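You operate a simulated robot arm through the tools that you are given. There is no shell and no other tool. Be economical: measure what you need, move in short steps, check, and stop when the job is done.

Carry out the task below with a simulated two-armed robot. There is one attempt and no reset: what you move stays moved.

## Task
Wipe the oil smear off the disc on the rubber block, then wax a patch in its middle.
Fine: the green table's blue rag for the smear, its felt pad loaded at the blue wax tin; both go back. Set down upright: felt pad. A coat counts when it lies all over at full strength: go over it till it gets no stronger. What is to be rubbed or washed off counts as gone when no trace of it is left.

Only the result counts: the job must be done as asked and must still hold three seconds after the hand-in. Knocking over, shifting, dropping, spilling or breaking anything else fails it.

## Robot
Two 7-joint arms with fingered hands on one trunk, on a base that drives. Base frame: it is fixed to the floor where the robot stands at the start and does not move with it; the origin is under the middle of the robot, x ahead of it, y to its left, z up. Units: mm, degrees, N and s.
The left shoulder is at the start at [70, 166, 1328], the right one opposite. With the tool pointing down near the work surface each hand reaches from about 100 to 900 mm from the robot's upright axis, wherever it stands, measured 20 degrees to its own side. Places, roughly: blue tin [700, 100, 800]; bowl (21x21x5 cm) [900, 200, 800]. Payload 4.1 kg a hand.
The TCP of each hand is the grasp point between the finger pads, 32 mm short of the fingertips. In the tool frame z runs along the fingers and y along their closing line. The gripper opens to 108 mm. The gripper's body begins 38 mm behind the TCP. The gripper is a hand of 4 fingers: y runs from the thumb to the fingers, the wrist lies at [-16, -108, -186] in the tool frame, and closing takes about 1.5 s.
Orientation is told as [roll, pitch, yaw] about the base's x, y, z axes, in that order, counted from this pose: with the fingers straight down and the wrist toward the robot, the tool's x, y and z point along [0, 1, 0], [1, 0, 0] and [0, 0, -1] of the base frame.

## Interface
- The arms move only by the tool apply_moves. It takes "left_moves", "right_moves" or both (then of equal length, played together; a hand with none holds still); each is a list of rows, each an object (a shift or turn left out is 0, a gripper value left out holds the last) with "linear": the shift along the base's x, y, z in mm, a list of three; "angular": the turn, a rotation vector about the base's x, y, z in degrees, a list of three. In form: [{"linear": [tx, ty, tz], "angular": [wx, wy, wz]}, ...]. A call has 1 to 12 rows; each row shifts and turns the commanded pose from where the row before left it. "left_hand" and "right_hand" are, for a hand that has rows, the finger opening in mm, from 0 to 108, set as the call begins (left out, the last holds). Each row takes 0.2 s and may step no farther than 50 mm and 8.6 degrees from the row before; otherwise, or with a gripper value out of range, the whole call is refused. Where a pose cannot be reached the arm comes as near as it can. A force on the tool above 40 N (or 10 N above the force at the start of the call, whichever is more), or a blocked arm, ends the call early, and 0.2 s more pass. Each finger travels about 45 mm/s and halts on what it meets, pressing with about 28 N; the grip force reading is that of the motor and also rises with nothing between the fingers. The clock runs only during rows and for 0.2 s after the last one: add rows that do not move to give the fingers time. The reply holds the time, the measured pose of the TCP, the force on the tool along the base axes, the opening and the grip force, in the units named above and with some noise, with the torque about the TCP (base axes, N m) and any sound that the robot's microphone picked up.
- Cameras (640 x 400 px; columns grow to the right, rows downward): "scene" is now at [127.6, 25, 1542.3]; the picture's right is [0.29, -0.96, 0.00], its down [-0.65, -0.20, -0.73] and it looks along [0.70, 0.21, -0.68] (base axes); focal length 264 px, centre (320, 200). "left" rides on the left gripper at [-64, -93, -132] in its tool frame; the picture's right is [-0.80, -0.28, 0.53], its down [0.55, -0.71, 0.45] and it looks along [0.25, 0.65, 0.72] (tool axes); focal length 247 px, centre (320, 200). "right" rides on the right gripper at [64, -93, -132] in its tool frame; the picture's right is [-0.80, 0.28, -0.53], its down [-0.55, -0.71, 0.45] and it looks along [-0.25, 0.65, 0.72] (tool axes); focal length 247 px, centre (320, 200). There is no depth. A picture from a camera that has moved, and an enlarged one, comes with that camera's place and axes in the base frame and with its lens.
- snapshot(camera): a new picture of that camera. It takes no simulated time.
- raise_lower(by): slides the trunk up (or, below 0, down) by that many mm; the arms and the scene camera ride with it, the base frame stays. It gives what a move gives, with no picture.
- roll_base(legs): drives the robot by 1 to 6 legs, each [ahead, left, turn to the left] in mm, mm and degrees, along the robot's own axes; the way and the turn of a leg run together, so that a leg with both is an arc; at most 1500 mm and 180 degrees a leg. The arms and the cameras ride along, it lands a little off, and it stops where it bumps. It gives what a move gives.
- finger_targets(index, middle, ring, thumb_bend, hand): sets how far each is bent, from 0 (flat) to 1 (curled in); at 0.3 the hand is open as for a grip, at 0.7 the pads meet at the TCP. One left out holds its place. A second passes; each finger stops where it meets its share of the squeeze, and holds until it gets a number again. A gripper value or a shape takes the hand back. It gives what a move gives, with no picture; readings hold the bend of each and the force on the fingers (four entries, about 0 where the hand has none), thumb and palm.
- set_grasp(shape, hand): the hand has 4 fingers and takes this shape, open, in about a second: jaw (thumb against the fingers, like two jaws); tri (thumb and two fingers); tip (a fingertip pinch); poke (one finger out to press); point (the index stretched); flat (the hand flat); cup (the hand cupped); fist (a fist). The gripper value then closes the fingers along that shape, each until it touches; the sizes above hold for jaw. It gives what a move gives, with no picture.
- turn_head(pan, tilt): turns the head with the scene camera to pan (to the left, within 86 degrees either way) and tilt (down, from -29 to 69), counted from straight ahead of the robot. It gives what a move gives.
- inspect(camera, box): a new picture of the part [left, top, right, bottom] of that camera's present view, enlarged. It takes no simulated time.
- sign_off(): hands the job in; it is judged then, once.

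Go step by step. Nothing tells you exact positions but the pictures and the camera data: compare them with the known pose of the tool, close in by small moves and look again before you grip or let go. The budget is 120 turns and 88 pictures, counting those below and the enlarged ones. Unless the task says otherwise, let go and move clear before handing in, and close with one line.

The tools are called after "Call:" by a JSON object that holds its "fn" and its "kwargs". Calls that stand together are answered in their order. apply_moves: Moves the arms, as the interface text tells. Its arguments: {"type":"object","properties":{"left_moves":{"type":"array","items":{"type":"object","properties":{"linear":{"type":"array","items":{"type":"number"}},"angular":{"type":"array","items":{"type":"number"}}}}},"left_hand":{"type":"number"},"right_moves":{"type":"array","items":{"type":"object","properties":{"linear":{"type":"array","items":{"type":"number"}},"angular":{"type":"array","items":{"type":"number"}}}}},"right_hand":{"type":"number"}},"required":[]} The other tools are called the same way: raise_lower (by) slides the trunk up or down; set_grasp (shape, hand) gives the hand a shape; finger_targets (index, middle, ring, thumb_bend, hand) moves the fingers one by one; roll_base (legs) drives the base; turn_head (pan, tilt) turns the head that bears the scene camera; snapshot (camera) takes a picture; inspect (camera, box) takes an enlarged picture of a part of a camera's view; sign_off () hands the job in.

At the start:

```text
time: 0.0
left_position: [582.1, 388.5, 1172.3]
left_tcp_rot: [0.0, -0.1, 0.0]
left_force: [0.8, -0.6, 0.0]
left_ft_torque: [-0.01, 0.01, -0.01]
left_width: 107.5
left_finger_force: 0.0
left_shape: jaw
left_bend: [0.3, 0.3, 0.3, 0.3]
left_finger forces: [0.0, 0.0, 0.0, 0.1, 0.0, 0.0]
right_position: [554.7, -81.5, 1073.8]
right_tcp_rot: [-0.1, 0.0, 0.1]
right_force: [-0.4, 0.5, -0.5]
right_ft_torque: [0.04, -0.01, 0.03]
right_width: 107.4
right_finger_force: 0.1
right_shape: jaw
right_bend: [0.3, 0.3, 0.3, 0.3]
right_finger forces: [0.0, 0.1, 0.0, 0.0, 0.0, 0.1]
trunk travel left (down, up): [-835.0, 105.0]
robot x, y, heading: [2.1, 3.6, -0.2]
head pan, tilt: [16.9, 43.2]
```

scene: 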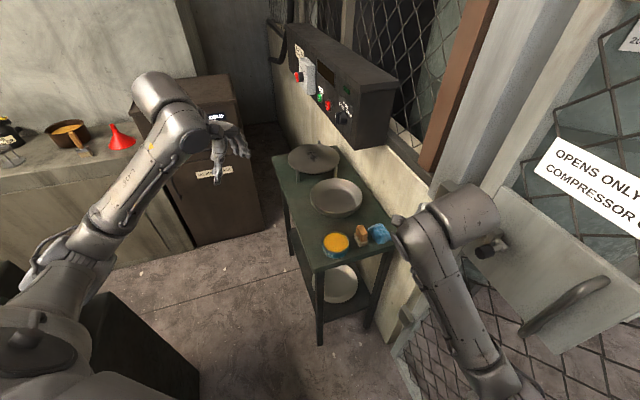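
right: 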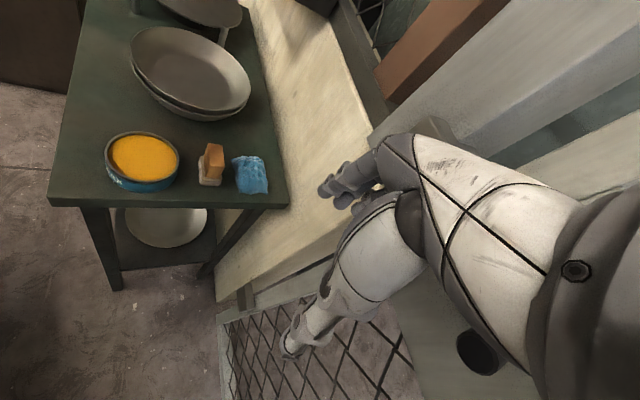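
left: 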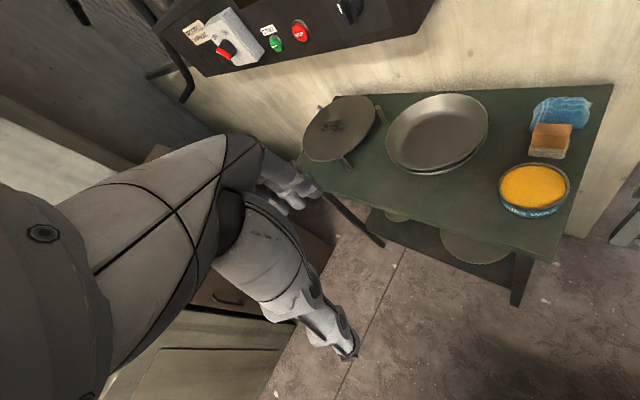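

I see a green table with a blue tin (yellow wax), a felt pad, a blue rag, a bowl, and a dark disc-like thing at the far left end. I'll enlarge the views to identify everything.

Call:
{"fn": "inspect", "kwargs": {"camera": "scene", "box": [260, 130, 420, 280]}}

Call:
{"fn": "inspect", "kwargs": {"camera": "left", "box": [280, 70, 620, 280]}}

```text
2.67 times, centred on (340, 205) of scene
camera zoom: at [127.6, 25.0, 1542.3], right [0.29, -0.96, 0.0], down [-0.65, -0.2, -0.73], along [0.7, 0.21, -0.68], focal length 703 px, centre (267, 187)
```

zoom: 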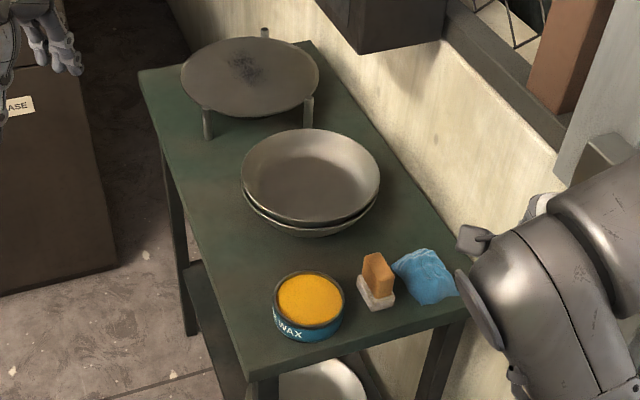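

```text
1.88 times, centred on (450, 175) of left
camera zoom: at [489.9, 323.8, 1302.9], right [-0.28, -0.8, -0.53], down [-0.71, 0.55, -0.45], along [0.65, 0.25, -0.72], focal length 465 px, centre (75, 247)
```

zoom: 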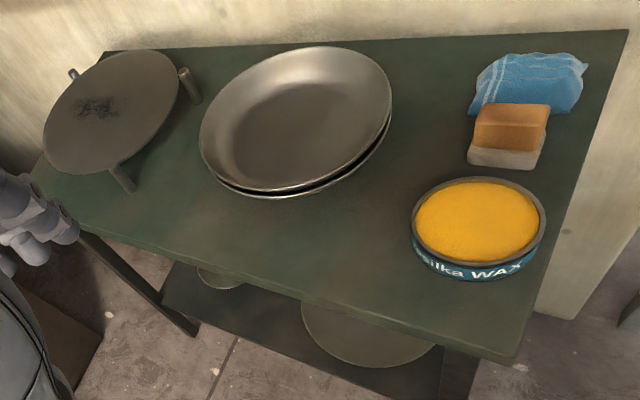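

The disc with the smear sits at about [1070, 340, 865], beyond the dishes. The tin is at about [675, 130], the pad at about [733, 52] and the rag at about [782, -7]. I'll tuck the arms back, then drive to a spot left of the table that reaches all of them.

Call:
{"fn": "apply_moves", "kwargs": {"left_moves": [{"linear": [-45, 0, 0]}, {"linear": [-45, 0, 0]}, {"linear": [-45, 0, 0]}, {"linear": [-45, 0, 0]}], "right_moves": [{"linear": [-45, 0, 25]}, {"linear": [-45, -10, 25]}, {"linear": [-45, -20, 25]}, {"linear": [-45, -20, 25]}]}}

Call:
{"fn": "roll_base", "kwargs": {"legs": [[0, 500, 0], [0, 0, -22]]}}

Call:
{"fn": "snapshot", "kwargs": {"camera": "scene"}}

```text
refused: row 1 steps farther than a row can; nothing moved
```

```text
time: 1.9
left_position: [478.7, 659.9, 1182.4]
left_tcp_rot: [1.0, -0.5, 14.0]
left_force: [0.2, -0.1, 0.3]
left_ft_torque: [0.01, -0.01, 0.01]
left_width: 108.0
left_finger_force: 0.0
left_shape: jaw
left_bend: [0.3, 0.3, 0.3, 0.3]
left_finger forces: [0.0, 0.1, 0.0, 0.0, 0.0, 0.0]
right_position: [564.6, 194.3, 1075.9]
right_tcp_rot: [0.4, -0.2, 13.8]
right_force: [-1.1, 0.1, 0.0]
right_ft_torque: [0.02, -0.01, 0.0]
right_width: 107.6
right_finger_force: 0.1
right_shape: jaw
right_bend: [0.3, 0.3, 0.3, 0.3]
right_finger forces: [0.0, 0.0, 0.1, 0.0, 0.1, 0.0]
trunk travel left (down, up): [-835.0, 105.0]
robot x, y, heading: [9.4, 150.7, 13.7]
head pan, tilt: [16.9, 43.2]
stopped in leg 1: the robot was blocked; the commanded pose is now the measured one
```

```text
82 pictures are left
camera scene: at [124.0, 193.9, 1542.2], right [0.51, -0.86, -0.01], down [-0.59, -0.34, -0.73], along [0.63, 0.38, -0.68], focal length 264 px, centre (320, 200)
```

scene: 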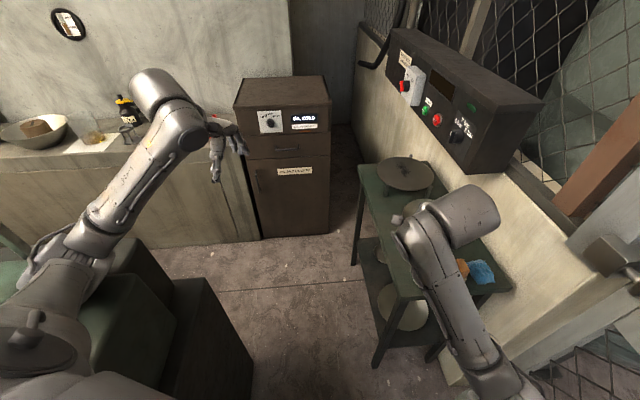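

The base was blocked after 150 mm by something dark low on the left. I'll look at it before going on.

Call:
{"fn": "turn_head", "kwargs": {"pan": 50, "tilt": 65}}

Call:
{"fn": "snapshot", "kwargs": {"camera": "scene"}}

Call:
{"fn": "turn_head", "kwargs": {"pan": 10, "tilt": 65}}

Call:
{"fn": "snapshot", "kwargs": {"camera": "scene"}}

```text
time: 2.9
left_position: [477.9, 661.5, 1182.3]
left_tcp_rot: [1.1, -0.4, 14.1]
left_force: [-0.1, 0.1, -0.6]
left_ft_torque: [0.0, -0.02, -0.01]
left_width: 107.8
left_finger_force: 0.1
left_shape: jaw
left_bend: [0.3, 0.3, 0.3, 0.3]
left_finger forces: [0.0, 0.1, 0.1, 0.1, 0.1, 0.1]
right_position: [565.7, 195.3, 1075.8]
right_tcp_rot: [0.4, 0.0, 13.6]
right_force: [-0.5, 0.2, 0.2]
right_ft_torque: [0.0, 0.0, -0.05]
right_width: 108.0
right_finger_force: 0.0
right_shape: jaw
right_bend: [0.3, 0.3, 0.3, 0.3]
right_finger forces: [0.0, 0.0, 0.0, 0.1, 0.1, 0.0]
trunk travel left (down, up): [-835.0, 105.0]
robot x, y, heading: [7.2, 152.3, 13.8]
head pan, tilt: [50.0, 65.0]
```

```text
81 pictures are left
camera scene: at [81.0, 206.9, 1515.6], right [0.9, -0.44, 0.0], down [-0.4, -0.81, -0.43], along [0.19, 0.39, -0.9], focal length 264 px, centre (320, 200)
```

scene: 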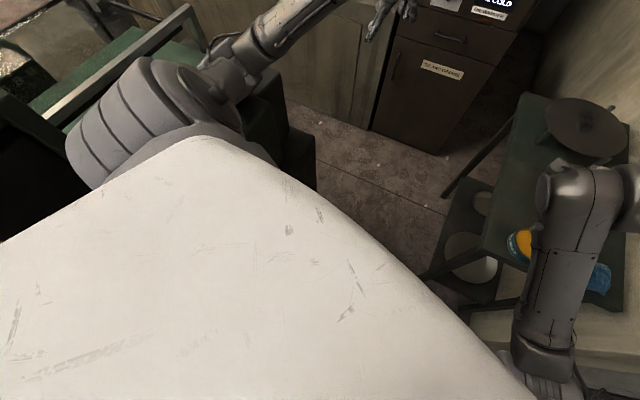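

```text
time: 3.9
left_position: [478.5, 661.8, 1181.4]
left_tcp_rot: [1.0, -0.3, 14.0]
left_force: [-0.7, 1.2, -0.4]
left_ft_torque: [0.03, 0.01, -0.01]
left_width: 108.2
left_finger_force: 0.1
left_shape: jaw
left_bend: [0.3, 0.3, 0.3, 0.3]
left_finger forces: [0.0, 0.1, 0.0, 0.1, 0.0, 0.1]
right_position: [566.9, 195.1, 1075.5]
right_tcp_rot: [0.4, -0.2, 13.7]
right_force: [0.2, 0.2, 0.3]
right_ft_torque: [0.0, 0.01, 0.04]
right_width: 107.7
right_finger_force: 0.0
right_shape: jaw
right_bend: [0.3, 0.3, 0.3, 0.3]
right_finger forces: [0.0, 0.0, 0.1, 0.1, 0.0, 0.0]
trunk travel left (down, up): [-835.0, 105.0]
robot x, y, heading: [7.6, 153.7, 13.7]
head pan, tilt: [10.0, 65.0]
```

```text
80 pictures are left
camera scene: at [109.6, 176.8, 1515.1], right [0.4, -0.91, -0.01], down [-0.83, -0.36, -0.43], along [0.39, 0.18, -0.9], focal length 264 px, centre (320, 200)
```

scene: 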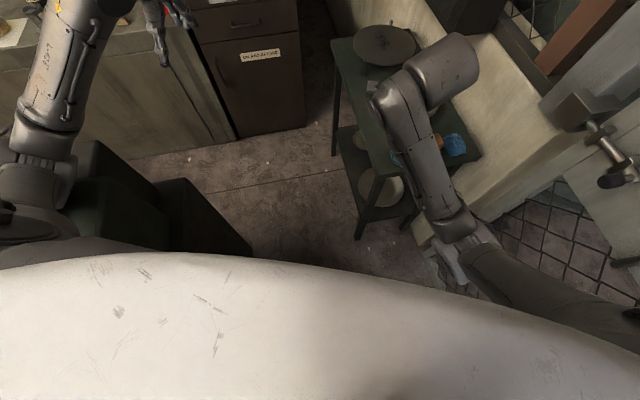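

A box about 740 mm tall blocks the way to the left, so I can't go around the table. I'll work from just short of the table's near corner with the left arm instead. First I tuck the right arm back, then creep ahead.

Call:
{"fn": "apply_moves", "kwargs": {"right_moves": [{"linear": [-40, -20, 15]}, {"linear": [-40, -20, 15]}, {"linear": [-40, -20, 15]}, {"linear": [-40, -20, 15]}, {"linear": [-40, -20, 15]}, {"linear": [-40, -20, 15]}]}}

Call:
{"fn": "roll_base", "kwargs": {"legs": [[90, 0, 0]]}}

Call:
{"fn": "turn_head", "kwargs": {"pan": 0, "tilt": 50}}

Call:
{"fn": "snapshot", "kwargs": {"camera": "scene"}}

```text
time: 4.5
left_position: [478.8, 660.9, 1182.8]
left_tcp_rot: [1.2, -0.5, 14.0]
left_force: [-0.1, -0.2, -0.6]
left_ft_torque: [-0.01, 0.02, -0.04]
left_width: 107.8
left_finger_force: 0.1
left_shape: jaw
left_bend: [0.3, 0.3, 0.3, 0.3]
left_finger forces: [0.0, 0.0, 0.1, 0.0, 0.0, 0.1]
right_position: [539.4, 85.9, 1106.1]
right_tcp_rot: [-12.4, -5.3, 10.1]
right_force: [0.0, -0.7, 0.9]
right_ft_torque: [-0.05, -0.02, 0.0]
right_width: 107.8
right_finger_force: 0.1
right_shape: jaw
right_bend: [0.3, 0.3, 0.3, 0.3]
right_finger forces: [0.0, 0.0, 0.0, 0.0, 0.0, 0.0]
right hand out of reach, approached as far as the arm can: row 2, 3
trunk travel left (down, up): [-835.0, 105.0]
robot x, y, heading: [10.6, 152.4, 13.7]
head pan, tilt: [10.0, 65.0]
stopped in row 3 (right hand): the arm was blocked; the commanded pose is now the measured one
```

```text
time: 5.7
left_position: [563.1, 692.3, 1176.8]
left_tcp_rot: [0.4, -0.2, 13.9]
left_force: [0.6, 0.2, -0.1]
left_ft_torque: [-0.01, 0.0, 0.01]
left_width: 108.0
left_finger_force: 0.0
left_shape: jaw
left_bend: [0.3, 0.3, 0.3, 0.3]
left_finger forces: [0.0, 0.1, 0.1, 0.1, 0.0, 0.1]
right_position: [626.5, 116.3, 1109.4]
right_tcp_rot: [-12.7, -5.2, 10.2]
right_force: [0.2, 0.4, 0.1]
right_ft_torque: [-0.03, 0.01, 0.01]
right_width: 107.5
right_finger_force: 0.1
right_shape: jaw
right_bend: [0.3, 0.3, 0.3, 0.3]
right_finger forces: [0.1, 0.0, 0.0, 0.1, 0.0, 0.0]
trunk travel left (down, up): [-835.0, 105.0]
robot x, y, heading: [89.7, 175.1, 14.0]
head pan, tilt: [10.0, 65.0]
```

```text
time: 6.4
left_position: [566.4, 693.6, 1174.1]
left_tcp_rot: [0.5, -0.1, 14.1]
left_force: [0.2, 0.0, -0.1]
left_ft_torque: [0.02, 0.01, -0.02]
left_width: 107.7
left_finger_force: 0.1
left_shape: jaw
left_bend: [0.3, 0.3, 0.3, 0.3]
left_finger forces: [0.0, 0.0, 0.0, 0.0, 0.0, 0.0]
right_position: [628.3, 116.9, 1108.5]
right_tcp_rot: [-12.9, -5.2, 10.2]
right_force: [-0.3, -0.1, -0.5]
right_ft_torque: [0.03, 0.02, -0.01]
right_width: 107.7
right_finger_force: 0.0
right_shape: jaw
right_bend: [0.3, 0.3, 0.3, 0.3]
right_finger forces: [0.0, 0.0, 0.0, 0.0, 0.1, 0.1]
trunk travel left (down, up): [-835.0, 105.0]
robot x, y, heading: [94.0, 173.2, 13.7]
head pan, tilt: [0.0, 50.0]
```

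```text
79 pictures are left
camera scene: at [217.0, 205.6, 1532.4], right [0.24, -0.97, 0.0], down [-0.75, -0.18, -0.64], along [0.62, 0.15, -0.77], focal length 264 px, centre (320, 200)
```

scene: 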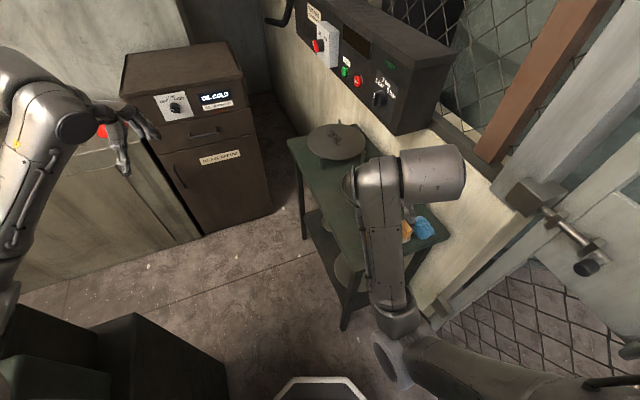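

The right arm won't fold well, but it already hangs over the table with its elbow low. I'll use it as the working arm: straighten it, drive ahead another 110 mm, then look down with its camera.

Call:
{"fn": "apply_moves", "kwargs": {"right_moves": [{"linear": [10, 10, 15], "angular": [5.8, 3.7, 0]}, {"linear": [10, 10, 15], "angular": [5.8, 3.7, 0]}, {"linear": [0, 10, 15]}, {"linear": [0, 0, 0]}]}}

Call:
{"fn": "roll_base", "kwargs": {"legs": [[110, 0, 0]]}}

Call:
{"fn": "snapshot", "kwargs": {"camera": "right"}}

Call:
{"fn": "snapshot", "kwargs": {"camera": "left"}}

```text
time: 7.0
left_position: [566.6, 691.9, 1176.0]
left_tcp_rot: [0.5, 0.0, 13.8]
left_force: [0.3, 0.4, -0.6]
left_ft_torque: [-0.03, 0.02, -0.02]
left_width: 107.7
left_finger_force: 0.2
left_shape: jaw
left_bend: [0.3, 0.3, 0.3, 0.3]
left_finger forces: [0.0, 0.0, 0.0, 0.0, 0.0, 0.0]
right_position: [669.8, 64.5, 1138.5]
right_tcp_rot: [-12.6, -3.9, 5.0]
right_force: [-0.5, 0.2, 0.0]
right_ft_torque: [0.0, 0.04, 0.0]
right_width: 107.7
right_finger_force: 0.0
right_shape: jaw
right_bend: [0.3, 0.3, 0.3, 0.3]
right_finger forces: [0.0, 0.0, 0.1, 0.1, 0.1, 0.0]
right hand out of reach, approached as far as the arm can: row 2
trunk travel left (down, up): [-835.0, 105.0]
robot x, y, heading: [91.6, 174.9, 13.9]
head pan, tilt: [0.0, 50.0]
stopped in row 2 (right hand): the arm was blocked; the commanded pose is now the measured one
```

```text
time: 8.2
left_position: [671.4, 718.9, 1176.7]
left_tcp_rot: [0.5, -0.2, 14.0]
left_force: [-0.3, 0.3, 0.3]
left_ft_torque: [0.01, -0.03, 0.03]
left_width: 107.8
left_finger_force: 0.0
left_shape: jaw
left_bend: [0.3, 0.3, 0.3, 0.3]
left_finger forces: [0.0, 0.0, 0.0, 0.1, 0.0, 0.1]
right_position: [772.6, 92.7, 1139.1]
right_tcp_rot: [-12.5, -3.9, 5.0]
right_force: [-0.5, 0.0, -0.6]
right_ft_torque: [0.0, 0.03, -0.02]
right_width: 107.8
right_finger_force: 0.1
right_shape: jaw
right_bend: [0.3, 0.3, 0.3, 0.3]
right_finger forces: [0.0, 0.0, 0.0, 0.1, 0.0, 0.0]
trunk travel left (down, up): [-835.0, 105.0]
robot x, y, heading: [201.8, 198.0, 13.8]
head pan, tilt: [0.0, 50.0]
```

```text
78 pictures are left
camera right: at [664.9, 174.8, 1246.5], right [0.29, -0.64, 0.71], down [-0.62, -0.69, -0.37], along [0.73, -0.34, -0.6], focal length 247 px, centre (320, 200)
```

right: 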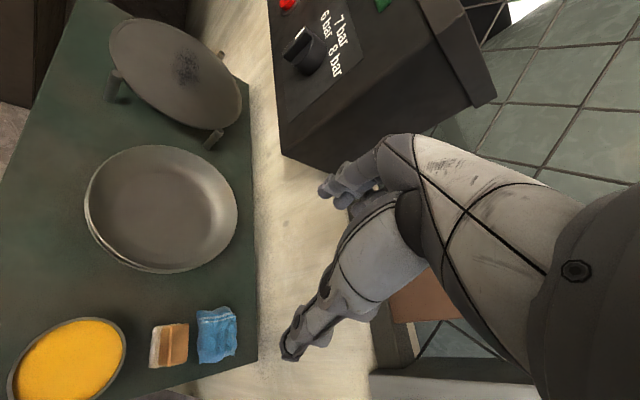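

```text
77 pictures are left
camera left: at [598.0, 632.3, 1305.4], right [-0.08, -0.84, -0.54], down [-0.82, 0.37, -0.45], along [0.57, 0.41, -0.71], focal length 247 px, centre (320, 200)
```

left: 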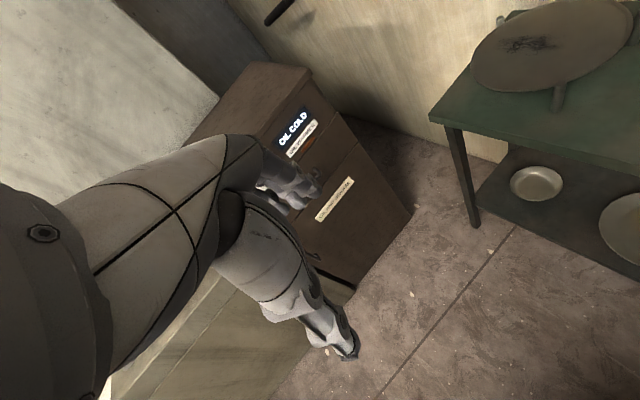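

The right arm drifted against the commanded direction, so it's near a joint limit. I'll nudge it left and down, away from the panel, and see how it responds.

Call:
{"fn": "apply_moves", "kwargs": {"right_moves": [{"linear": [-10, 35, -10]}, {"linear": [-10, 35, -10]}, {"linear": [0, 35, -10]}]}}

```text
time: 8.9
left_position: [672.2, 720.2, 1175.4]
left_tcp_rot: [0.4, -0.2, 14.1]
left_force: [0.6, -0.4, -1.0]
left_ft_torque: [-0.01, -0.01, 0.02]
left_width: 107.7
left_finger_force: 0.0
left_shape: jaw
left_bend: [0.3, 0.3, 0.3, 0.3]
left_finger forces: [0.1, 0.0, 0.0, 0.0, 0.0, 0.1]
right_position: [786.5, 100.8, 1135.3]
right_tcp_rot: [-21.4, -8.7, 1.5]
right_force: [-0.3, -0.1, -0.3]
right_ft_torque: [0.0, 0.0, 0.02]
right_width: 107.6
right_finger_force: 0.1
right_shape: jaw
right_bend: [0.3, 0.3, 0.3, 0.3]
right_finger forces: [0.1, 0.1, 0.1, 0.0, 0.0, 0.0]
trunk travel left (down, up): [-835.0, 105.0]
robot x, y, heading: [203.0, 202.4, 13.9]
head pan, tilt: [0.0, 50.0]
stopped in row 3 (right hand): the arm was blocked; the commanded pose is now the measured one
```

The arm reports blocked again and is tilting more. I'll look at the whole arm to find what it touches.

Call:
{"fn": "turn_head", "kwargs": {"pan": -25, "tilt": 45}}

Call:
{"fn": "snapshot", "kwargs": {"camera": "scene"}}

```text
time: 9.8
left_position: [671.3, 719.4, 1177.0]
left_tcp_rot: [0.6, -0.2, 14.1]
left_force: [-0.1, 0.4, 0.4]
left_ft_torque: [0.01, 0.02, -0.01]
left_width: 107.9
left_finger_force: 0.0
left_shape: jaw
left_bend: [0.3, 0.3, 0.3, 0.3]
left_finger forces: [0.0, 0.0, 0.0, 0.0, 0.1, 0.0]
right_position: [785.4, 101.1, 1136.3]
right_tcp_rot: [-21.4, -8.7, 1.4]
right_force: [0.4, 0.5, 0.3]
right_ft_torque: [0.02, 0.01, 0.01]
right_width: 107.5
right_finger_force: 0.1
right_shape: jaw
right_bend: [0.3, 0.3, 0.3, 0.3]
right_finger forces: [0.0, 0.1, 0.1, 0.0, 0.0, 0.1]
trunk travel left (down, up): [-835.0, 105.0]
robot x, y, heading: [199.6, 198.5, 13.8]
head pan, tilt: [-25.0, 45.0]
```

```text
76 pictures are left
camera scene: at [327.2, 197.0, 1539.6], right [-0.19, -0.98, 0.0], down [-0.69, 0.14, -0.71], along [0.69, -0.14, -0.71], focal length 264 px, centre (320, 200)
```

scene: 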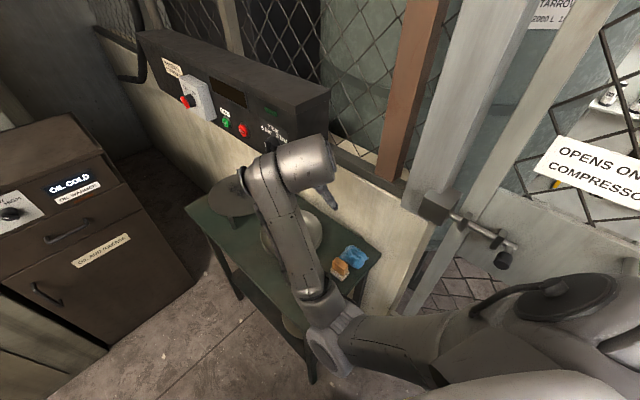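

Call:
{"fn": "apply_moves", "kwargs": {"right_moves": [{"linear": [0, 0, -40]}, {"linear": [0, 0, -40]}]}}

```text
time: 10.6
left_position: [672.1, 719.5, 1175.2]
left_tcp_rot: [0.5, -0.3, 14.1]
left_force: [-0.2, -0.3, 0.4]
left_ft_torque: [0.02, -0.03, -0.02]
left_width: 107.9
left_finger_force: 0.0
left_shape: jaw
left_bend: [0.3, 0.3, 0.3, 0.3]
left_finger forces: [0.1, 0.1, 0.0, 0.1, 0.0, 0.0]
right_position: [802.8, 55.3, 1069.1]
right_tcp_rot: [-28.3, -11.5, 0.5]
right_force: [-0.1, 0.5, -1.0]
right_ft_torque: [-0.02, 0.02, 0.01]
right_width: 107.9
right_finger_force: 0.1
right_shape: jaw
right_bend: [0.3, 0.3, 0.3, 0.3]
right_finger forces: [0.0, 0.1, 0.0, 0.0, 0.0, 0.0]
trunk travel left (down, up): [-835.0, 105.0]
robot x, y, heading: [203.0, 203.5, 13.8]
head pan, tilt: [-25.0, 45.0]
stopped in row 2 (right hand): the arm was blocked; the commanded pose is now the measured one
```

Call:
{"fn": "apply_moves", "kwargs": {"right_moves": [{"angular": [6, 3, 0]}, {"angular": [6, 3, 0]}]}}

```text
time: 11.2
left_position: [671.8, 719.0, 1175.3]
left_tcp_rot: [0.5, -0.1, 14.1]
left_force: [-0.1, -0.3, -0.2]
left_ft_torque: [0.0, 0.02, 0.01]
left_width: 108.2
left_finger_force: 0.0
left_shape: jaw
left_bend: [0.3, 0.3, 0.3, 0.3]
left_finger forces: [0.1, 0.1, 0.0, 0.0, 0.0, 0.0]
right_position: [806.5, 35.7, 1072.5]
right_tcp_rot: [-18.8, -6.5, -1.9]
right_force: [-0.5, 0.3, 0.8]
right_ft_torque: [0.01, 0.05, -0.04]
right_width: 108.0
right_finger_force: 0.1
right_shape: jaw
right_bend: [0.3, 0.3, 0.3, 0.3]
right_finger forces: [0.0, 0.1, 0.0, 0.0, 0.1, 0.0]
trunk travel left (down, up): [-835.0, 105.0]
robot x, y, heading: [199.4, 198.5, 14.0]
head pan, tilt: [-25.0, 45.0]
```

Call:
{"fn": "apply_moves", "kwargs": {"right_moves": [{"linear": [0, 15, 0], "angular": [5, 2, 0]}, {"linear": [0, 15, 0], "angular": [5, 2, 0]}, {"linear": [0, 15, 0], "angular": [5, 2, 0]}, {}]}}

```text
time: 12.3
left_position: [670.7, 719.1, 1176.0]
left_tcp_rot: [0.5, -0.2, 14.1]
left_force: [0.0, 0.7, 0.5]
left_ft_torque: [-0.03, -0.01, 0.0]
left_width: 107.7
left_finger_force: 0.0
left_shape: jaw
left_bend: [0.3, 0.3, 0.3, 0.3]
left_finger forces: [0.0, 0.0, 0.0, 0.0, 0.0, 0.1]
right_position: [817.8, 46.4, 1080.3]
right_tcp_rot: [-7.0, -1.7, -4.9]
right_force: [0.1, -0.8, 0.1]
right_ft_torque: [0.02, 0.03, 0.02]
right_width: 107.8
right_finger_force: 0.1
right_shape: jaw
right_bend: [0.3, 0.3, 0.3, 0.3]
right_finger forces: [0.0, 0.0, 0.1, 0.0, 0.1, 0.0]
trunk travel left (down, up): [-835.0, 105.0]
robot x, y, heading: [201.4, 198.5, 13.7]
head pan, tilt: [-25.0, 45.0]
stopped in row 4 (right hand): the arm was blocked; the commanded pose is now the measured one
```

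Call:
{"fn": "apply_moves", "kwargs": {"right_moves": [{"linear": [0, 15, -20], "angular": [3, 0, 2]}, {"linear": [0, 15, -20], "angular": [3, 0, 2]}, {"linear": [0, 15, -20], "angular": [0, 0, 2]}, {"linear": [0, 15, -20]}, {}]}}

Call:
{"fn": "snapshot", "kwargs": {"camera": "scene"}}

```text
time: 13.4
left_position: [673.1, 718.9, 1176.7]
left_tcp_rot: [0.6, -0.1, 14.1]
left_force: [0.5, 0.4, 0.6]
left_ft_torque: [0.01, 0.0, -0.02]
left_width: 108.0
left_finger_force: 0.1
left_shape: jaw
left_bend: [0.3, 0.3, 0.3, 0.3]
left_finger forces: [0.0, 0.0, 0.1, 0.1, 0.0, 0.0]
right_position: [847.3, 42.0, 1029.2]
right_tcp_rot: [-7.9, -5.8, -1.5]
right_force: [0.9, -0.5, -0.2]
right_ft_torque: [-0.02, 0.01, 0.03]
right_width: 108.1
right_finger_force: 0.1
right_shape: jaw
right_bend: [0.3, 0.3, 0.3, 0.3]
right_finger forces: [0.0, 0.0, 0.1, 0.1, 0.0, 0.1]
trunk travel left (down, up): [-835.0, 105.0]
robot x, y, heading: [200.0, 201.0, 13.9]
head pan, tilt: [-25.0, 45.0]
stopped in row 5 (right hand): the arm was blocked; the commanded pose is now the measured one
```

```text
75 pictures are left
camera scene: at [327.8, 196.5, 1539.6], right [-0.19, -0.98, 0.0], down [-0.69, 0.14, -0.71], along [0.69, -0.14, -0.71], focal length 264 px, centre (320, 200)
```

scene: 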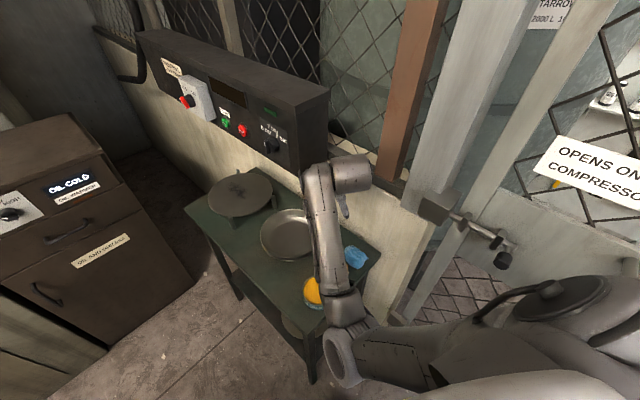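

Call:
{"fn": "apply_moves", "kwargs": {"right_moves": [{"angular": [4, 3, 4]}, {"angular": [4, 3, 4]}, {"linear": [-8, 20, 4], "angular": [0, 0, 4]}, {"linear": [-8, 20, 4], "angular": [0, 0, 3]}, {"linear": [-8, 20, 4]}, {"linear": [-8, 20, 4]}, {}, {}]}}

```text
time: 15.2
left_position: [671.3, 718.2, 1175.8]
left_tcp_rot: [0.5, -0.2, 14.1]
left_force: [-0.4, 0.4, 0.1]
left_ft_torque: [0.01, -0.01, 0.03]
left_width: 107.7
left_finger_force: 0.0
left_shape: jaw
left_bend: [0.3, 0.3, 0.3, 0.3]
left_finger forces: [0.1, 0.0, 0.0, 0.0, 0.0, 0.0]
right_position: [820.1, 114.6, 1051.2]
right_tcp_rot: [-0.7, -0.6, 12.9]
right_force: [0.3, -0.1, -0.4]
right_ft_torque: [0.04, -0.02, 0.01]
right_width: 107.7
right_finger_force: 0.0
right_shape: jaw
right_bend: [0.3, 0.3, 0.3, 0.3]
right_finger forces: [0.0, 0.0, 0.0, 0.0, 0.0, 0.0]
trunk travel left (down, up): [-835.0, 105.0]
robot x, y, heading: [199.2, 200.4, 13.8]
head pan, tilt: [-25.0, 45.0]
```

The arm now follows properly, since a yaw near the robot's heading suits it. I'll look with the right camera to refine the rag, pad, tin and disc positions.

Call:
{"fn": "snapshot", "kwargs": {"camera": "right"}}

Call:
{"fn": "inspect", "kwargs": {"camera": "scene", "box": [180, 150, 400, 340]}}

```text
74 pictures are left
camera right: at [713.9, 158.4, 1182.1], right [0.45, -0.71, 0.54], down [-0.56, -0.7, -0.45], along [0.7, -0.1, -0.71], focal length 247 px, centre (320, 200)
```

right: 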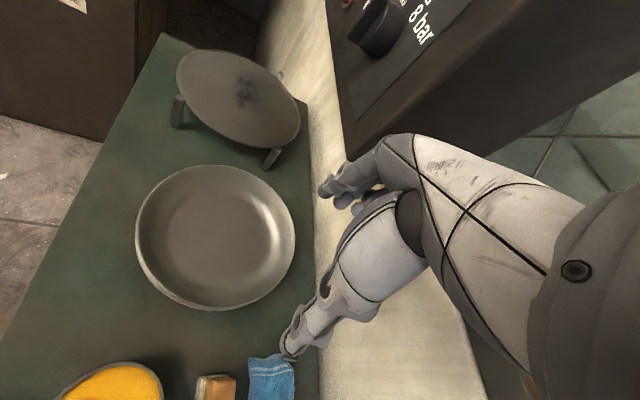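

```text
2.11 times, centred on (290, 245) of scene
camera zoom: at [327.5, 196.8, 1539.6], right [-0.19, -0.98, 0.0], down [-0.69, 0.14, -0.71], along [0.69, -0.14, -0.71], focal length 555 px, centre (383, 105)
```

zoom: 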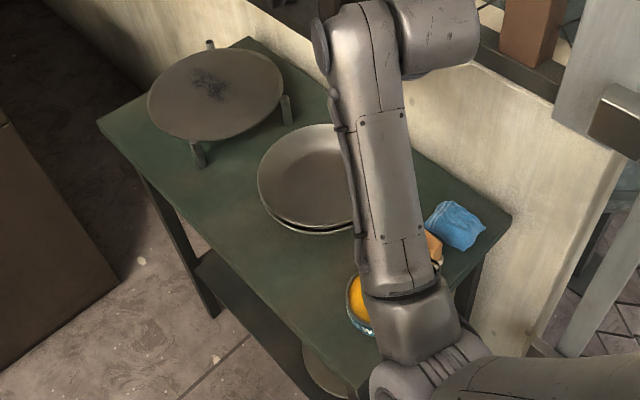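

Triangulated positions: disc centre at about (1066, 348, 862), rag (771, -7), pad (731, 53), tin (672, 132), table top at about z 796. The wall edge is some 80 mm from the rag. I move above the rag and look.

Call:
{"fn": "apply_moves", "kwargs": {"right_moves": [{"linear": [-10, -30, -20], "angular": [0, 0, 2]}, {"linear": [-10, -30, -20], "angular": [0, 0, 2]}, {"linear": [-10, -30, -20], "angular": [0, 0, 2]}, {"linear": [-10, -30, -20], "angular": [0, 0, 1]}, {"linear": [-7, -5, -20]}, {}]}}

Call:
{"fn": "snapshot", "kwargs": {"camera": "right"}}

Call:
{"fn": "snapshot", "kwargs": {"camera": "scene"}}

```text
time: 16.6
left_position: [673.6, 718.7, 1176.5]
left_tcp_rot: [0.4, -0.2, 13.9]
left_force: [0.0, 0.6, 0.5]
left_ft_torque: [0.03, 0.0, -0.02]
left_width: 108.0
left_finger_force: 0.0
left_shape: jaw
left_bend: [0.3, 0.3, 0.3, 0.3]
left_finger forces: [0.1, 0.0, 0.0, 0.0, 0.0, 0.1]
right_position: [766.5, -4.1, 943.8]
right_tcp_rot: [0.3, 0.0, 20.3]
right_force: [-0.2, 0.2, 0.1]
right_ft_torque: [0.02, -0.01, 0.02]
right_width: 108.0
right_finger_force: 0.0
right_shape: jaw
right_bend: [0.3, 0.3, 0.3, 0.3]
right_finger forces: [0.0, 0.0, 0.0, 0.0, 0.0, 0.0]
trunk travel left (down, up): [-835.0, 105.0]
robot x, y, heading: [198.9, 202.0, 13.6]
head pan, tilt: [-25.0, 45.0]
```

```text
72 pictures are left
camera right: at [658.5, 24.7, 1076.3], right [0.54, -0.65, 0.53], down [-0.47, -0.76, -0.45], along [0.69, 0.0, -0.72], focal length 247 px, centre (320, 200)
```

right: 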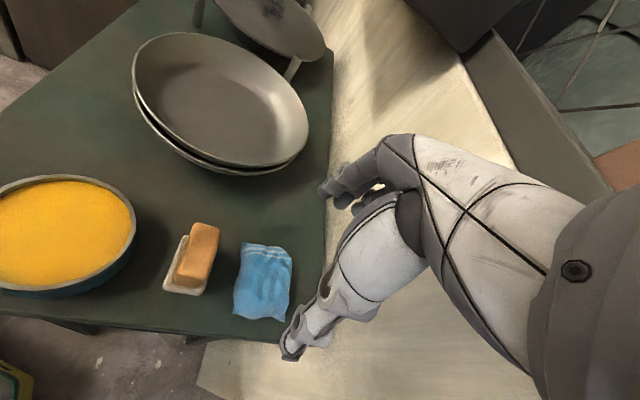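

```text
71 pictures are left
camera scene: at [328.0, 196.9, 1539.6], right [-0.19, -0.98, 0.0], down [-0.69, 0.14, -0.71], along [0.69, -0.14, -0.71], focal length 264 px, centre (320, 200)
```

scene: 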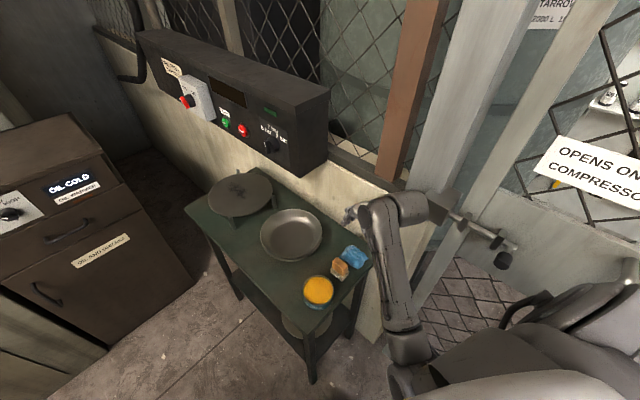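

The scene is clear now. The rag centre is at about (778, -4), roughly 75 by 62 mm and lined up with the table. I turn to yaw 32 and descend over it.

Call:
{"fn": "apply_moves", "kwargs": {"right_moves": [{"linear": [6, 0, -10], "angular": [0, 0, 6]}, {"linear": [5, 0, -10], "angular": [0, 0, 6]}, {"linear": [0, 0, -25]}, {"linear": [0, 0, -25]}, {"linear": [0, 0, -20]}, {}]}}

Call:
{"fn": "snapshot", "kwargs": {"camera": "right"}}

Call:
{"fn": "inspect", "kwargs": {"camera": "scene", "box": [280, 180, 440, 340]}}

```text
time: 18.0
left_position: [671.1, 721.0, 1175.2]
left_tcp_rot: [0.4, -0.3, 14.0]
left_force: [-0.3, 0.4, 0.0]
left_ft_torque: [0.01, 0.02, -0.01]
left_width: 108.2
left_finger_force: 0.1
left_shape: jaw
left_bend: [0.3, 0.3, 0.3, 0.3]
left_finger forces: [0.0, 0.1, 0.1, 0.1, 0.0, 0.0]
right_position: [777.7, -2.5, 855.5]
right_tcp_rot: [0.4, 0.0, 32.2]
right_force: [0.6, -0.2, 0.3]
right_ft_torque: [0.04, 0.02, 0.02]
right_width: 107.8
right_finger_force: 0.0
right_shape: jaw
right_bend: [0.3, 0.3, 0.3, 0.3]
right_finger forces: [0.0, 0.1, 0.0, 0.0, 0.0, 0.1]
trunk travel left (down, up): [-835.0, 105.0]
robot x, y, heading: [200.5, 200.4, 13.7]
head pan, tilt: [-25.0, 45.0]
```

```text
70 pictures are left
camera right: at [664.9, 3.4, 988.2], right [0.67, -0.53, 0.53], down [-0.3, -0.84, -0.45], along [0.68, 0.14, -0.72], focal length 247 px, centre (320, 200)
```

right: 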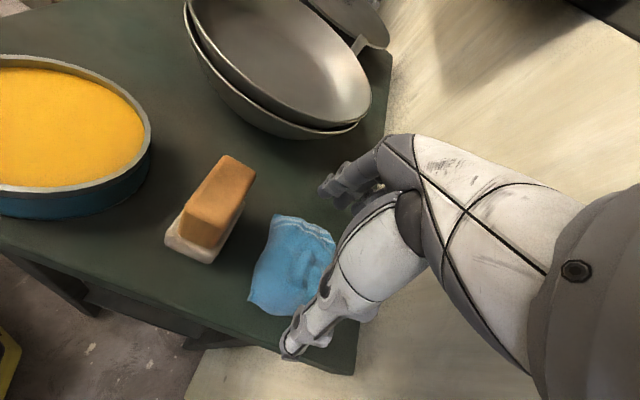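

```text
2.50 times, centred on (360, 260) of scene
camera zoom: at [326.3, 199.4, 1539.7], right [-0.19, -0.98, 0.0], down [-0.69, 0.14, -0.71], along [0.69, -0.14, -0.71], focal length 659 px, centre (220, 50)
```

zoom: 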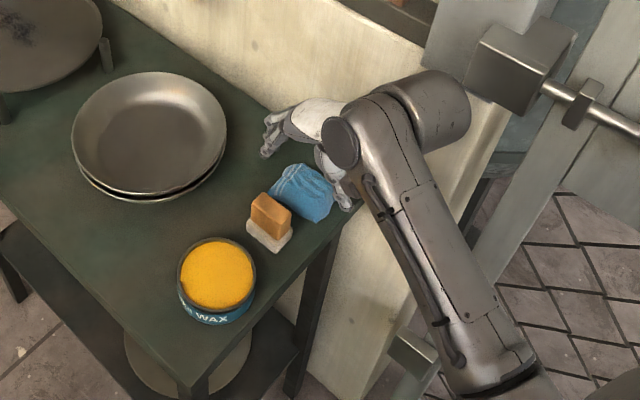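

The rag centre lies right under the TCP in both views. I go down to just above the table and close.

Call:
{"fn": "apply_moves", "kwargs": {"right_moves": [{"linear": [0, -1, -10]}, {"linear": [0, 0, -9]}, {}]}}

Call:
{"fn": "apply_moves", "kwargs": {"right_moves": [{}, {}, {}, {}, {}, {}, {}, {}, {}, {}], "right_hand": 0}}

Call:
{"fn": "snapshot", "kwargs": {"camera": "right"}}

```text
time: 18.8
left_position: [671.5, 719.1, 1176.2]
left_tcp_rot: [0.4, -0.2, 14.1]
left_force: [-0.2, -0.2, 0.5]
left_ft_torque: [-0.02, -0.01, 0.01]
left_width: 108.0
left_finger_force: 0.1
left_shape: jaw
left_bend: [0.3, 0.3, 0.3, 0.3]
left_finger forces: [0.1, 0.1, 0.0, 0.0, 0.0, 0.0]
right_position: [777.5, -3.7, 836.0]
right_tcp_rot: [0.3, 0.0, 32.1]
right_force: [0.4, -0.2, -0.6]
right_ft_torque: [0.0, 0.02, -0.01]
right_width: 108.0
right_finger_force: 0.0
right_shape: jaw
right_bend: [0.3, 0.3, 0.3, 0.3]
right_finger forces: [0.1, 0.0, 0.1, 0.1, 0.0, 0.0]
trunk travel left (down, up): [-835.0, 105.0]
robot x, y, heading: [202.4, 198.7, 13.9]
head pan, tilt: [-25.0, 45.0]
```

```text
time: 21.0
left_position: [672.2, 718.9, 1176.5]
left_tcp_rot: [0.5, -0.3, 14.0]
left_force: [-0.3, 0.7, 0.4]
left_ft_torque: [-0.02, 0.02, -0.01]
left_width: 107.9
left_finger_force: 0.1
left_shape: jaw
left_bend: [0.3, 0.3, 0.3, 0.3]
left_finger forces: [0.0, 0.0, 0.0, 0.0, 0.0, 0.0]
right_position: [778.4, -3.8, 834.5]
right_tcp_rot: [0.4, 0.0, 32.3]
right_force: [0.4, -0.2, -0.2]
right_ft_torque: [0.01, 0.0, -0.02]
right_width: 54.9
right_finger_force: 27.4
right_shape: jaw
right_bend: [0.74, 0.43, 0.47, 0.71]
right_finger forces: [15.5, 8.6, 0.0, 0.0, 24.3, 0.0]
trunk travel left (down, up): [-835.0, 105.0]
robot x, y, heading: [199.9, 197.5, 13.6]
head pan, tilt: [-25.0, 45.0]
```

```text
68 pictures are left
camera right: at [666.0, 1.0, 968.2], right [0.67, -0.53, 0.53], down [-0.31, -0.84, -0.45], along [0.68, 0.14, -0.72], focal length 247 px, centre (320, 200)
```

right: 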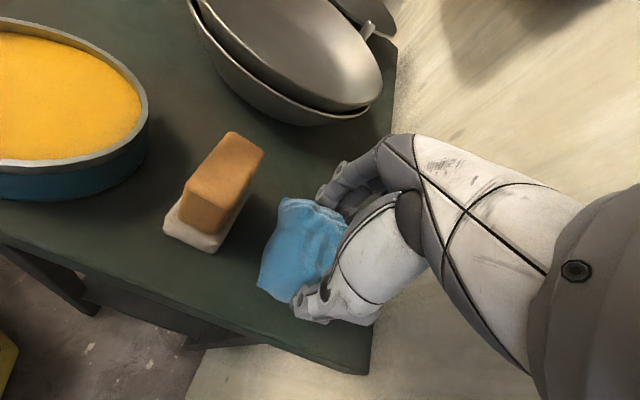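

Gripped at 55 mm with force on the fingers. I lift a little and check that the rag comes along.

Call:
{"fn": "apply_moves", "kwargs": {"right_moves": [{"linear": [0, 0, 20]}, {"linear": [0, 0, 30]}, {"linear": [0, 0, 40]}, {"linear": [0, 0, 40]}, {}]}}

Call:
{"fn": "snapshot", "kwargs": {"camera": "right"}}

Call:
{"fn": "inspect", "kwargs": {"camera": "scene", "box": [280, 150, 440, 310]}}

```text
time: 21.9
left_position: [675.9, 725.0, 1176.8]
left_tcp_rot: [0.8, 0.3, 14.9]
left_force: [-3.0, 1.1, 0.8]
left_ft_torque: [-0.01, -0.19, 0.02]
left_width: 107.8
left_finger_force: 0.0
left_shape: jaw
left_bend: [0.3, 0.3, 0.3, 0.3]
left_finger forces: [0.1, 0.0, 0.0, 0.0, 0.0, 0.1]
right_position: [788.2, -3.5, 916.0]
right_tcp_rot: [2.6, 4.7, 31.8]
right_force: [0.2, 1.7, -0.1]
right_ft_torque: [-0.11, -0.01, -0.02]
right_width: 54.9
right_finger_force: 28.4
right_shape: jaw
right_bend: [0.74, 0.43, 0.47, 0.71]
right_finger forces: [16.5, 8.9, 0.0, 0.0, 25.3, 0.1]
trunk travel left (down, up): [-835.0, 105.0]
robot x, y, heading: [199.9, 202.3, 14.8]
head pan, tilt: [-25.0, 45.0]
stopped in row 4 (right hand): the force on the tool passed its limit at 129 N (the readings are from after the stop); the commanded pose is now the measured one
```

```text
67 pictures are left
camera right: at [687.4, 3.9, 1058.3], right [0.71, -0.53, 0.47], down [-0.35, -0.84, -0.41], along [0.61, 0.13, -0.78], focal length 247 px, centre (320, 200)
```

right: 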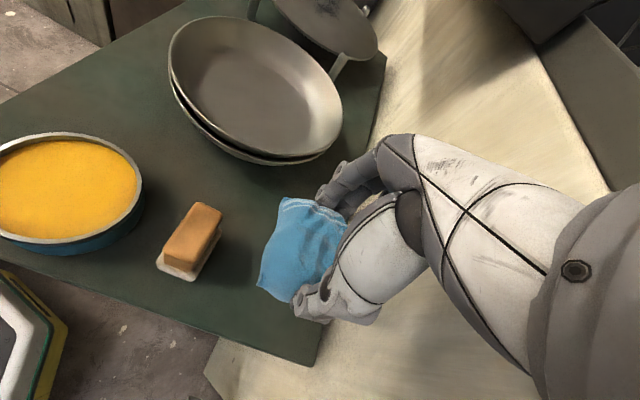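

```text
2.50 times, centred on (360, 230) of scene
camera zoom: at [342.6, 198.0, 1542.9], right [-0.18, -0.98, 0.0], down [-0.7, 0.13, -0.7], along [0.69, -0.13, -0.71], focal length 659 px, centre (220, 125)
```

zoom: 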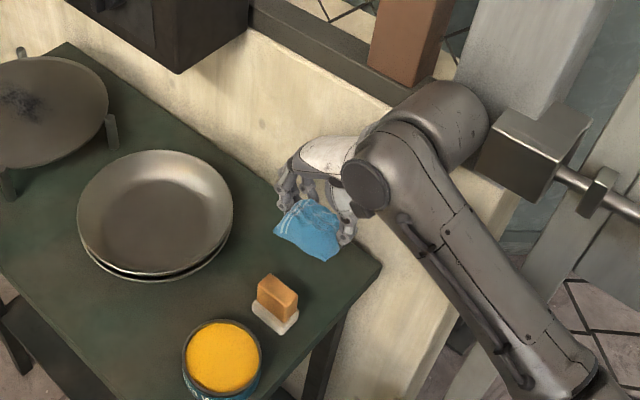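

The rag is in the hand, but the wrist bumped the wall on the way up. I move away from the wall, toward the table, and straighten the hand.

Call:
{"fn": "apply_moves", "kwargs": {"right_moves": [{"linear": [-6, 12, 0]}, {"linear": [-10, 25, 0], "angular": [-1, -3, 0]}, {"linear": [-5, 30, 0], "angular": [-1, -3, -4]}, {"linear": [0, 30, 0], "angular": [0, 0, -4]}, {"linear": [0, 30, 20]}, {}]}}

Call:
{"fn": "snapshot", "kwargs": {"camera": "scene"}}

```text
time: 23.4
left_position: [669.2, 723.1, 1176.7]
left_tcp_rot: [0.7, -0.1, 14.3]
left_force: [0.3, 0.3, 0.2]
left_ft_torque: [0.0, 0.01, -0.02]
left_width: 107.5
left_finger_force: 0.0
left_shape: jaw
left_bend: [0.3, 0.3, 0.3, 0.3]
left_finger forces: [0.0, 0.0, 0.0, 0.1, 0.0, 0.0]
right_position: [753.3, 117.5, 939.7]
right_tcp_rot: [-2.9, -0.2, 22.9]
right_force: [0.0, 0.1, -0.9]
right_ft_torque: [0.01, 0.0, 0.02]
right_width: 54.6
right_finger_force: 27.9
right_shape: jaw
right_bend: [0.74, 0.43, 0.47, 0.71]
right_finger forces: [16.4, 8.8, 0.0, 0.0, 25.3, 0.0]
trunk travel left (down, up): [-835.0, 105.0]
robot x, y, heading: [199.4, 202.5, 13.9]
head pan, tilt: [-25.0, 45.0]
```

```text
65 pictures are left
camera scene: at [328.1, 198.2, 1539.5], right [-0.19, -0.98, 0.0], down [-0.69, 0.13, -0.71], along [0.69, -0.13, -0.71], focal length 264 px, centre (320, 200)
```

scene: 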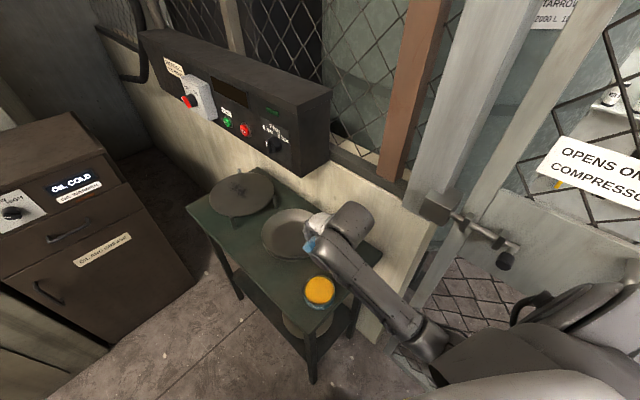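

Recovered, and the rag is held. The panel's lower front corner is at about (930, 140, 1036) and its front is some 85 mm from the disc centre. I'll approach the disc from the left side with a low yaw, keeping the wrist off the panel.

Call:
{"fn": "apply_moves", "kwargs": {"right_moves": [{"linear": [15, 35, 15], "angular": [2.5, 0, -2]}, {"linear": [15, 35, 15], "angular": [0, 0, -3]}, {"linear": [20, 35, 10], "angular": [0, 0, -3]}, {"linear": [30, 30, 0], "angular": [0, 0, -3]}, {"linear": [35, 25, 0]}, {"linear": [35, 20, 0]}, {"linear": [35, 20, 0]}, {}]}}

Call:
{"fn": "snapshot", "kwargs": {"camera": "scene"}}

Call:
{"fn": "snapshot", "kwargs": {"camera": "right"}}

```text
time: 25.1
left_position: [668.6, 721.6, 1176.3]
left_tcp_rot: [0.6, -0.1, 14.5]
left_force: [0.4, 0.5, 0.4]
left_ft_torque: [-0.02, -0.01, -0.03]
left_width: 107.6
left_finger_force: 0.1
left_shape: jaw
left_bend: [0.3, 0.3, 0.3, 0.3]
left_finger forces: [0.1, 0.1, 0.0, 0.0, 0.1, 0.0]
right_position: [938.4, 317.2, 978.1]
right_tcp_rot: [-0.7, -1.1, 12.0]
right_force: [0.1, 0.6, -0.1]
right_ft_torque: [-0.02, -0.03, -0.02]
right_width: 54.7
right_finger_force: 28.8
right_shape: jaw
right_bend: [0.74, 0.43, 0.47, 0.71]
right_finger forces: [16.2, 8.5, 0.0, 0.0, 24.9, 0.0]
trunk travel left (down, up): [-835.0, 105.0]
robot x, y, heading: [197.0, 201.8, 14.1]
head pan, tilt: [-25.0, 45.0]
```

```text
64 pictures are left
camera scene: at [326.5, 197.9, 1539.7], right [-0.19, -0.98, 0.0], down [-0.69, 0.13, -0.71], along [0.69, -0.13, -0.71], focal length 264 px, centre (320, 200)
```

scene: 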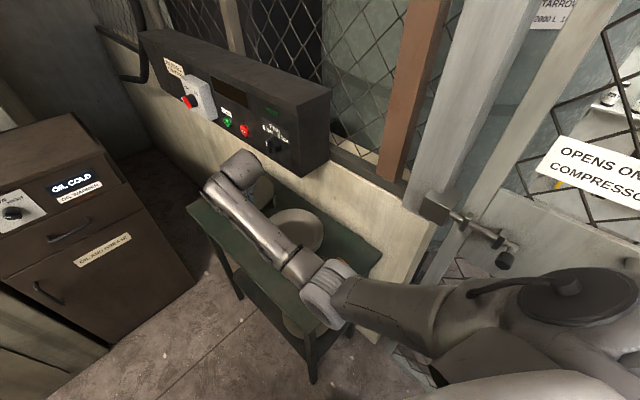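

```text
63 pictures are left
camera right: at [832.0, 362.8, 1107.7], right [0.43, -0.72, 0.55], down [-0.57, -0.69, -0.46], along [0.7, -0.11, -0.7], focal length 247 px, centre (320, 200)
```

right: 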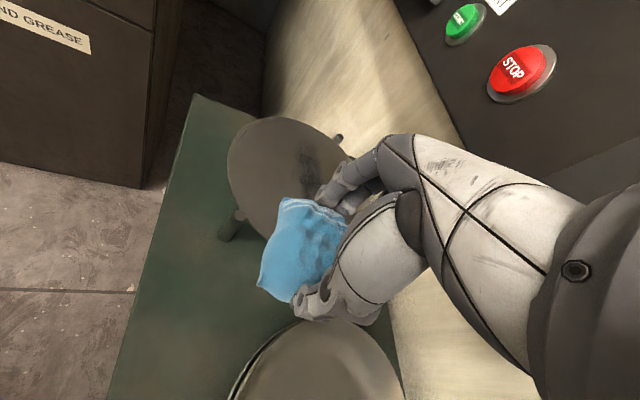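

I zoom in on the smear to fix its place and extent.

Call:
{"fn": "inspect", "kwargs": {"camera": "right", "box": [200, 90, 380, 280]}}

Call:
{"fn": "inspect", "kwargs": {"camera": "scene", "box": [180, 130, 330, 240]}}

```text
2.11 times, centred on (290, 185) of right
camera zoom: at [832.0, 362.8, 1107.7], right [0.43, -0.72, 0.55], down [-0.57, -0.69, -0.46], along [0.7, -0.11, -0.7], focal length 520 px, centre (383, 232)
```

zoom: 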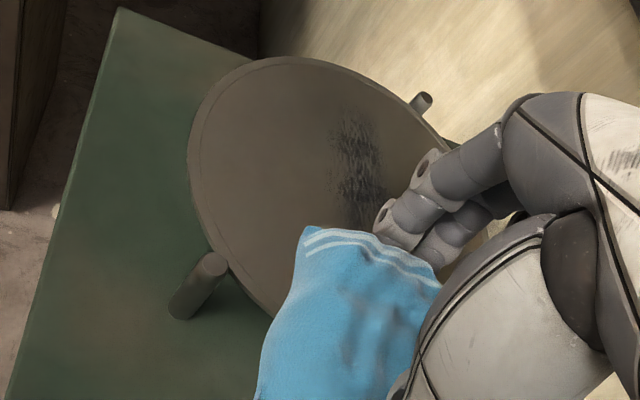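

```text
3.64 times, centred on (255, 185) of scene
camera zoom: at [326.5, 197.9, 1539.7], right [-0.19, -0.98, 0.0], down [-0.69, 0.13, -0.71], along [0.69, -0.13, -0.71], focal length 959 px, centre (556, 254)
```

zoom: 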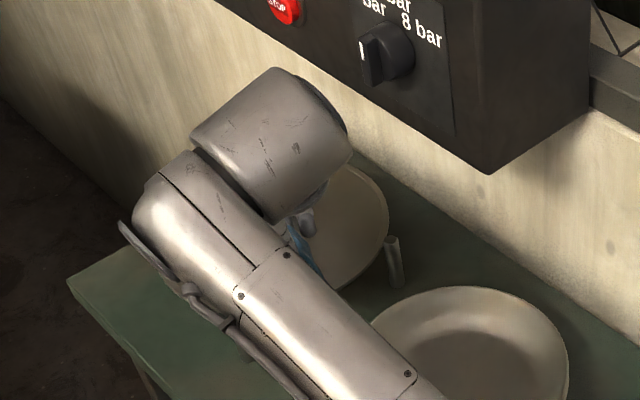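

The disc centre is nearer (1080, 355), at the edge of reach, so the base should go ahead some 50 mm. I check the gap between base and table leg first.

Call:
{"fn": "turn_head", "kwargs": {"pan": 0, "tilt": 69}}

Call:
{"fn": "snapshot", "kwargs": {"camera": "scene"}}

```text
time: 26.0
left_position: [669.1, 723.1, 1174.5]
left_tcp_rot: [0.5, 0.0, 14.4]
left_force: [0.8, 0.8, -0.2]
left_ft_torque: [0.01, -0.05, 0.0]
left_width: 108.0
left_finger_force: 0.0
left_shape: jaw
left_bend: [0.3, 0.3, 0.3, 0.3]
left_finger forces: [0.0, 0.0, 0.1, 0.0, 0.0, 0.1]
right_position: [938.9, 318.4, 977.0]
right_tcp_rot: [-0.6, -1.1, 11.9]
right_force: [-0.8, 0.2, -1.0]
right_ft_torque: [0.02, 0.03, 0.02]
right_width: 54.3
right_finger_force: 28.4
right_shape: jaw
right_bend: [0.74, 0.43, 0.47, 0.71]
right_finger forces: [16.2, 8.5, 0.0, 0.1, 24.8, 0.0]
trunk travel left (down, up): [-835.0, 105.0]
robot x, y, heading: [201.2, 201.7, 14.0]
head pan, tilt: [0.0, 68.8]
```

```text
60 pictures are left
camera scene: at [302.0, 227.7, 1510.8], right [0.24, -0.97, 0.0], down [-0.9, -0.23, -0.36], along [0.35, 0.09, -0.93], focal length 264 px, centre (320, 200)
```

scene: 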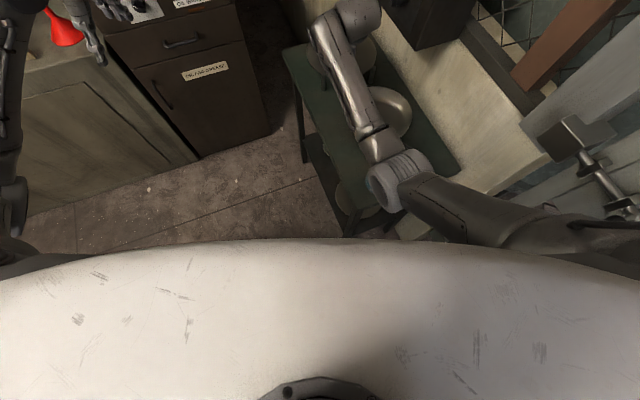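

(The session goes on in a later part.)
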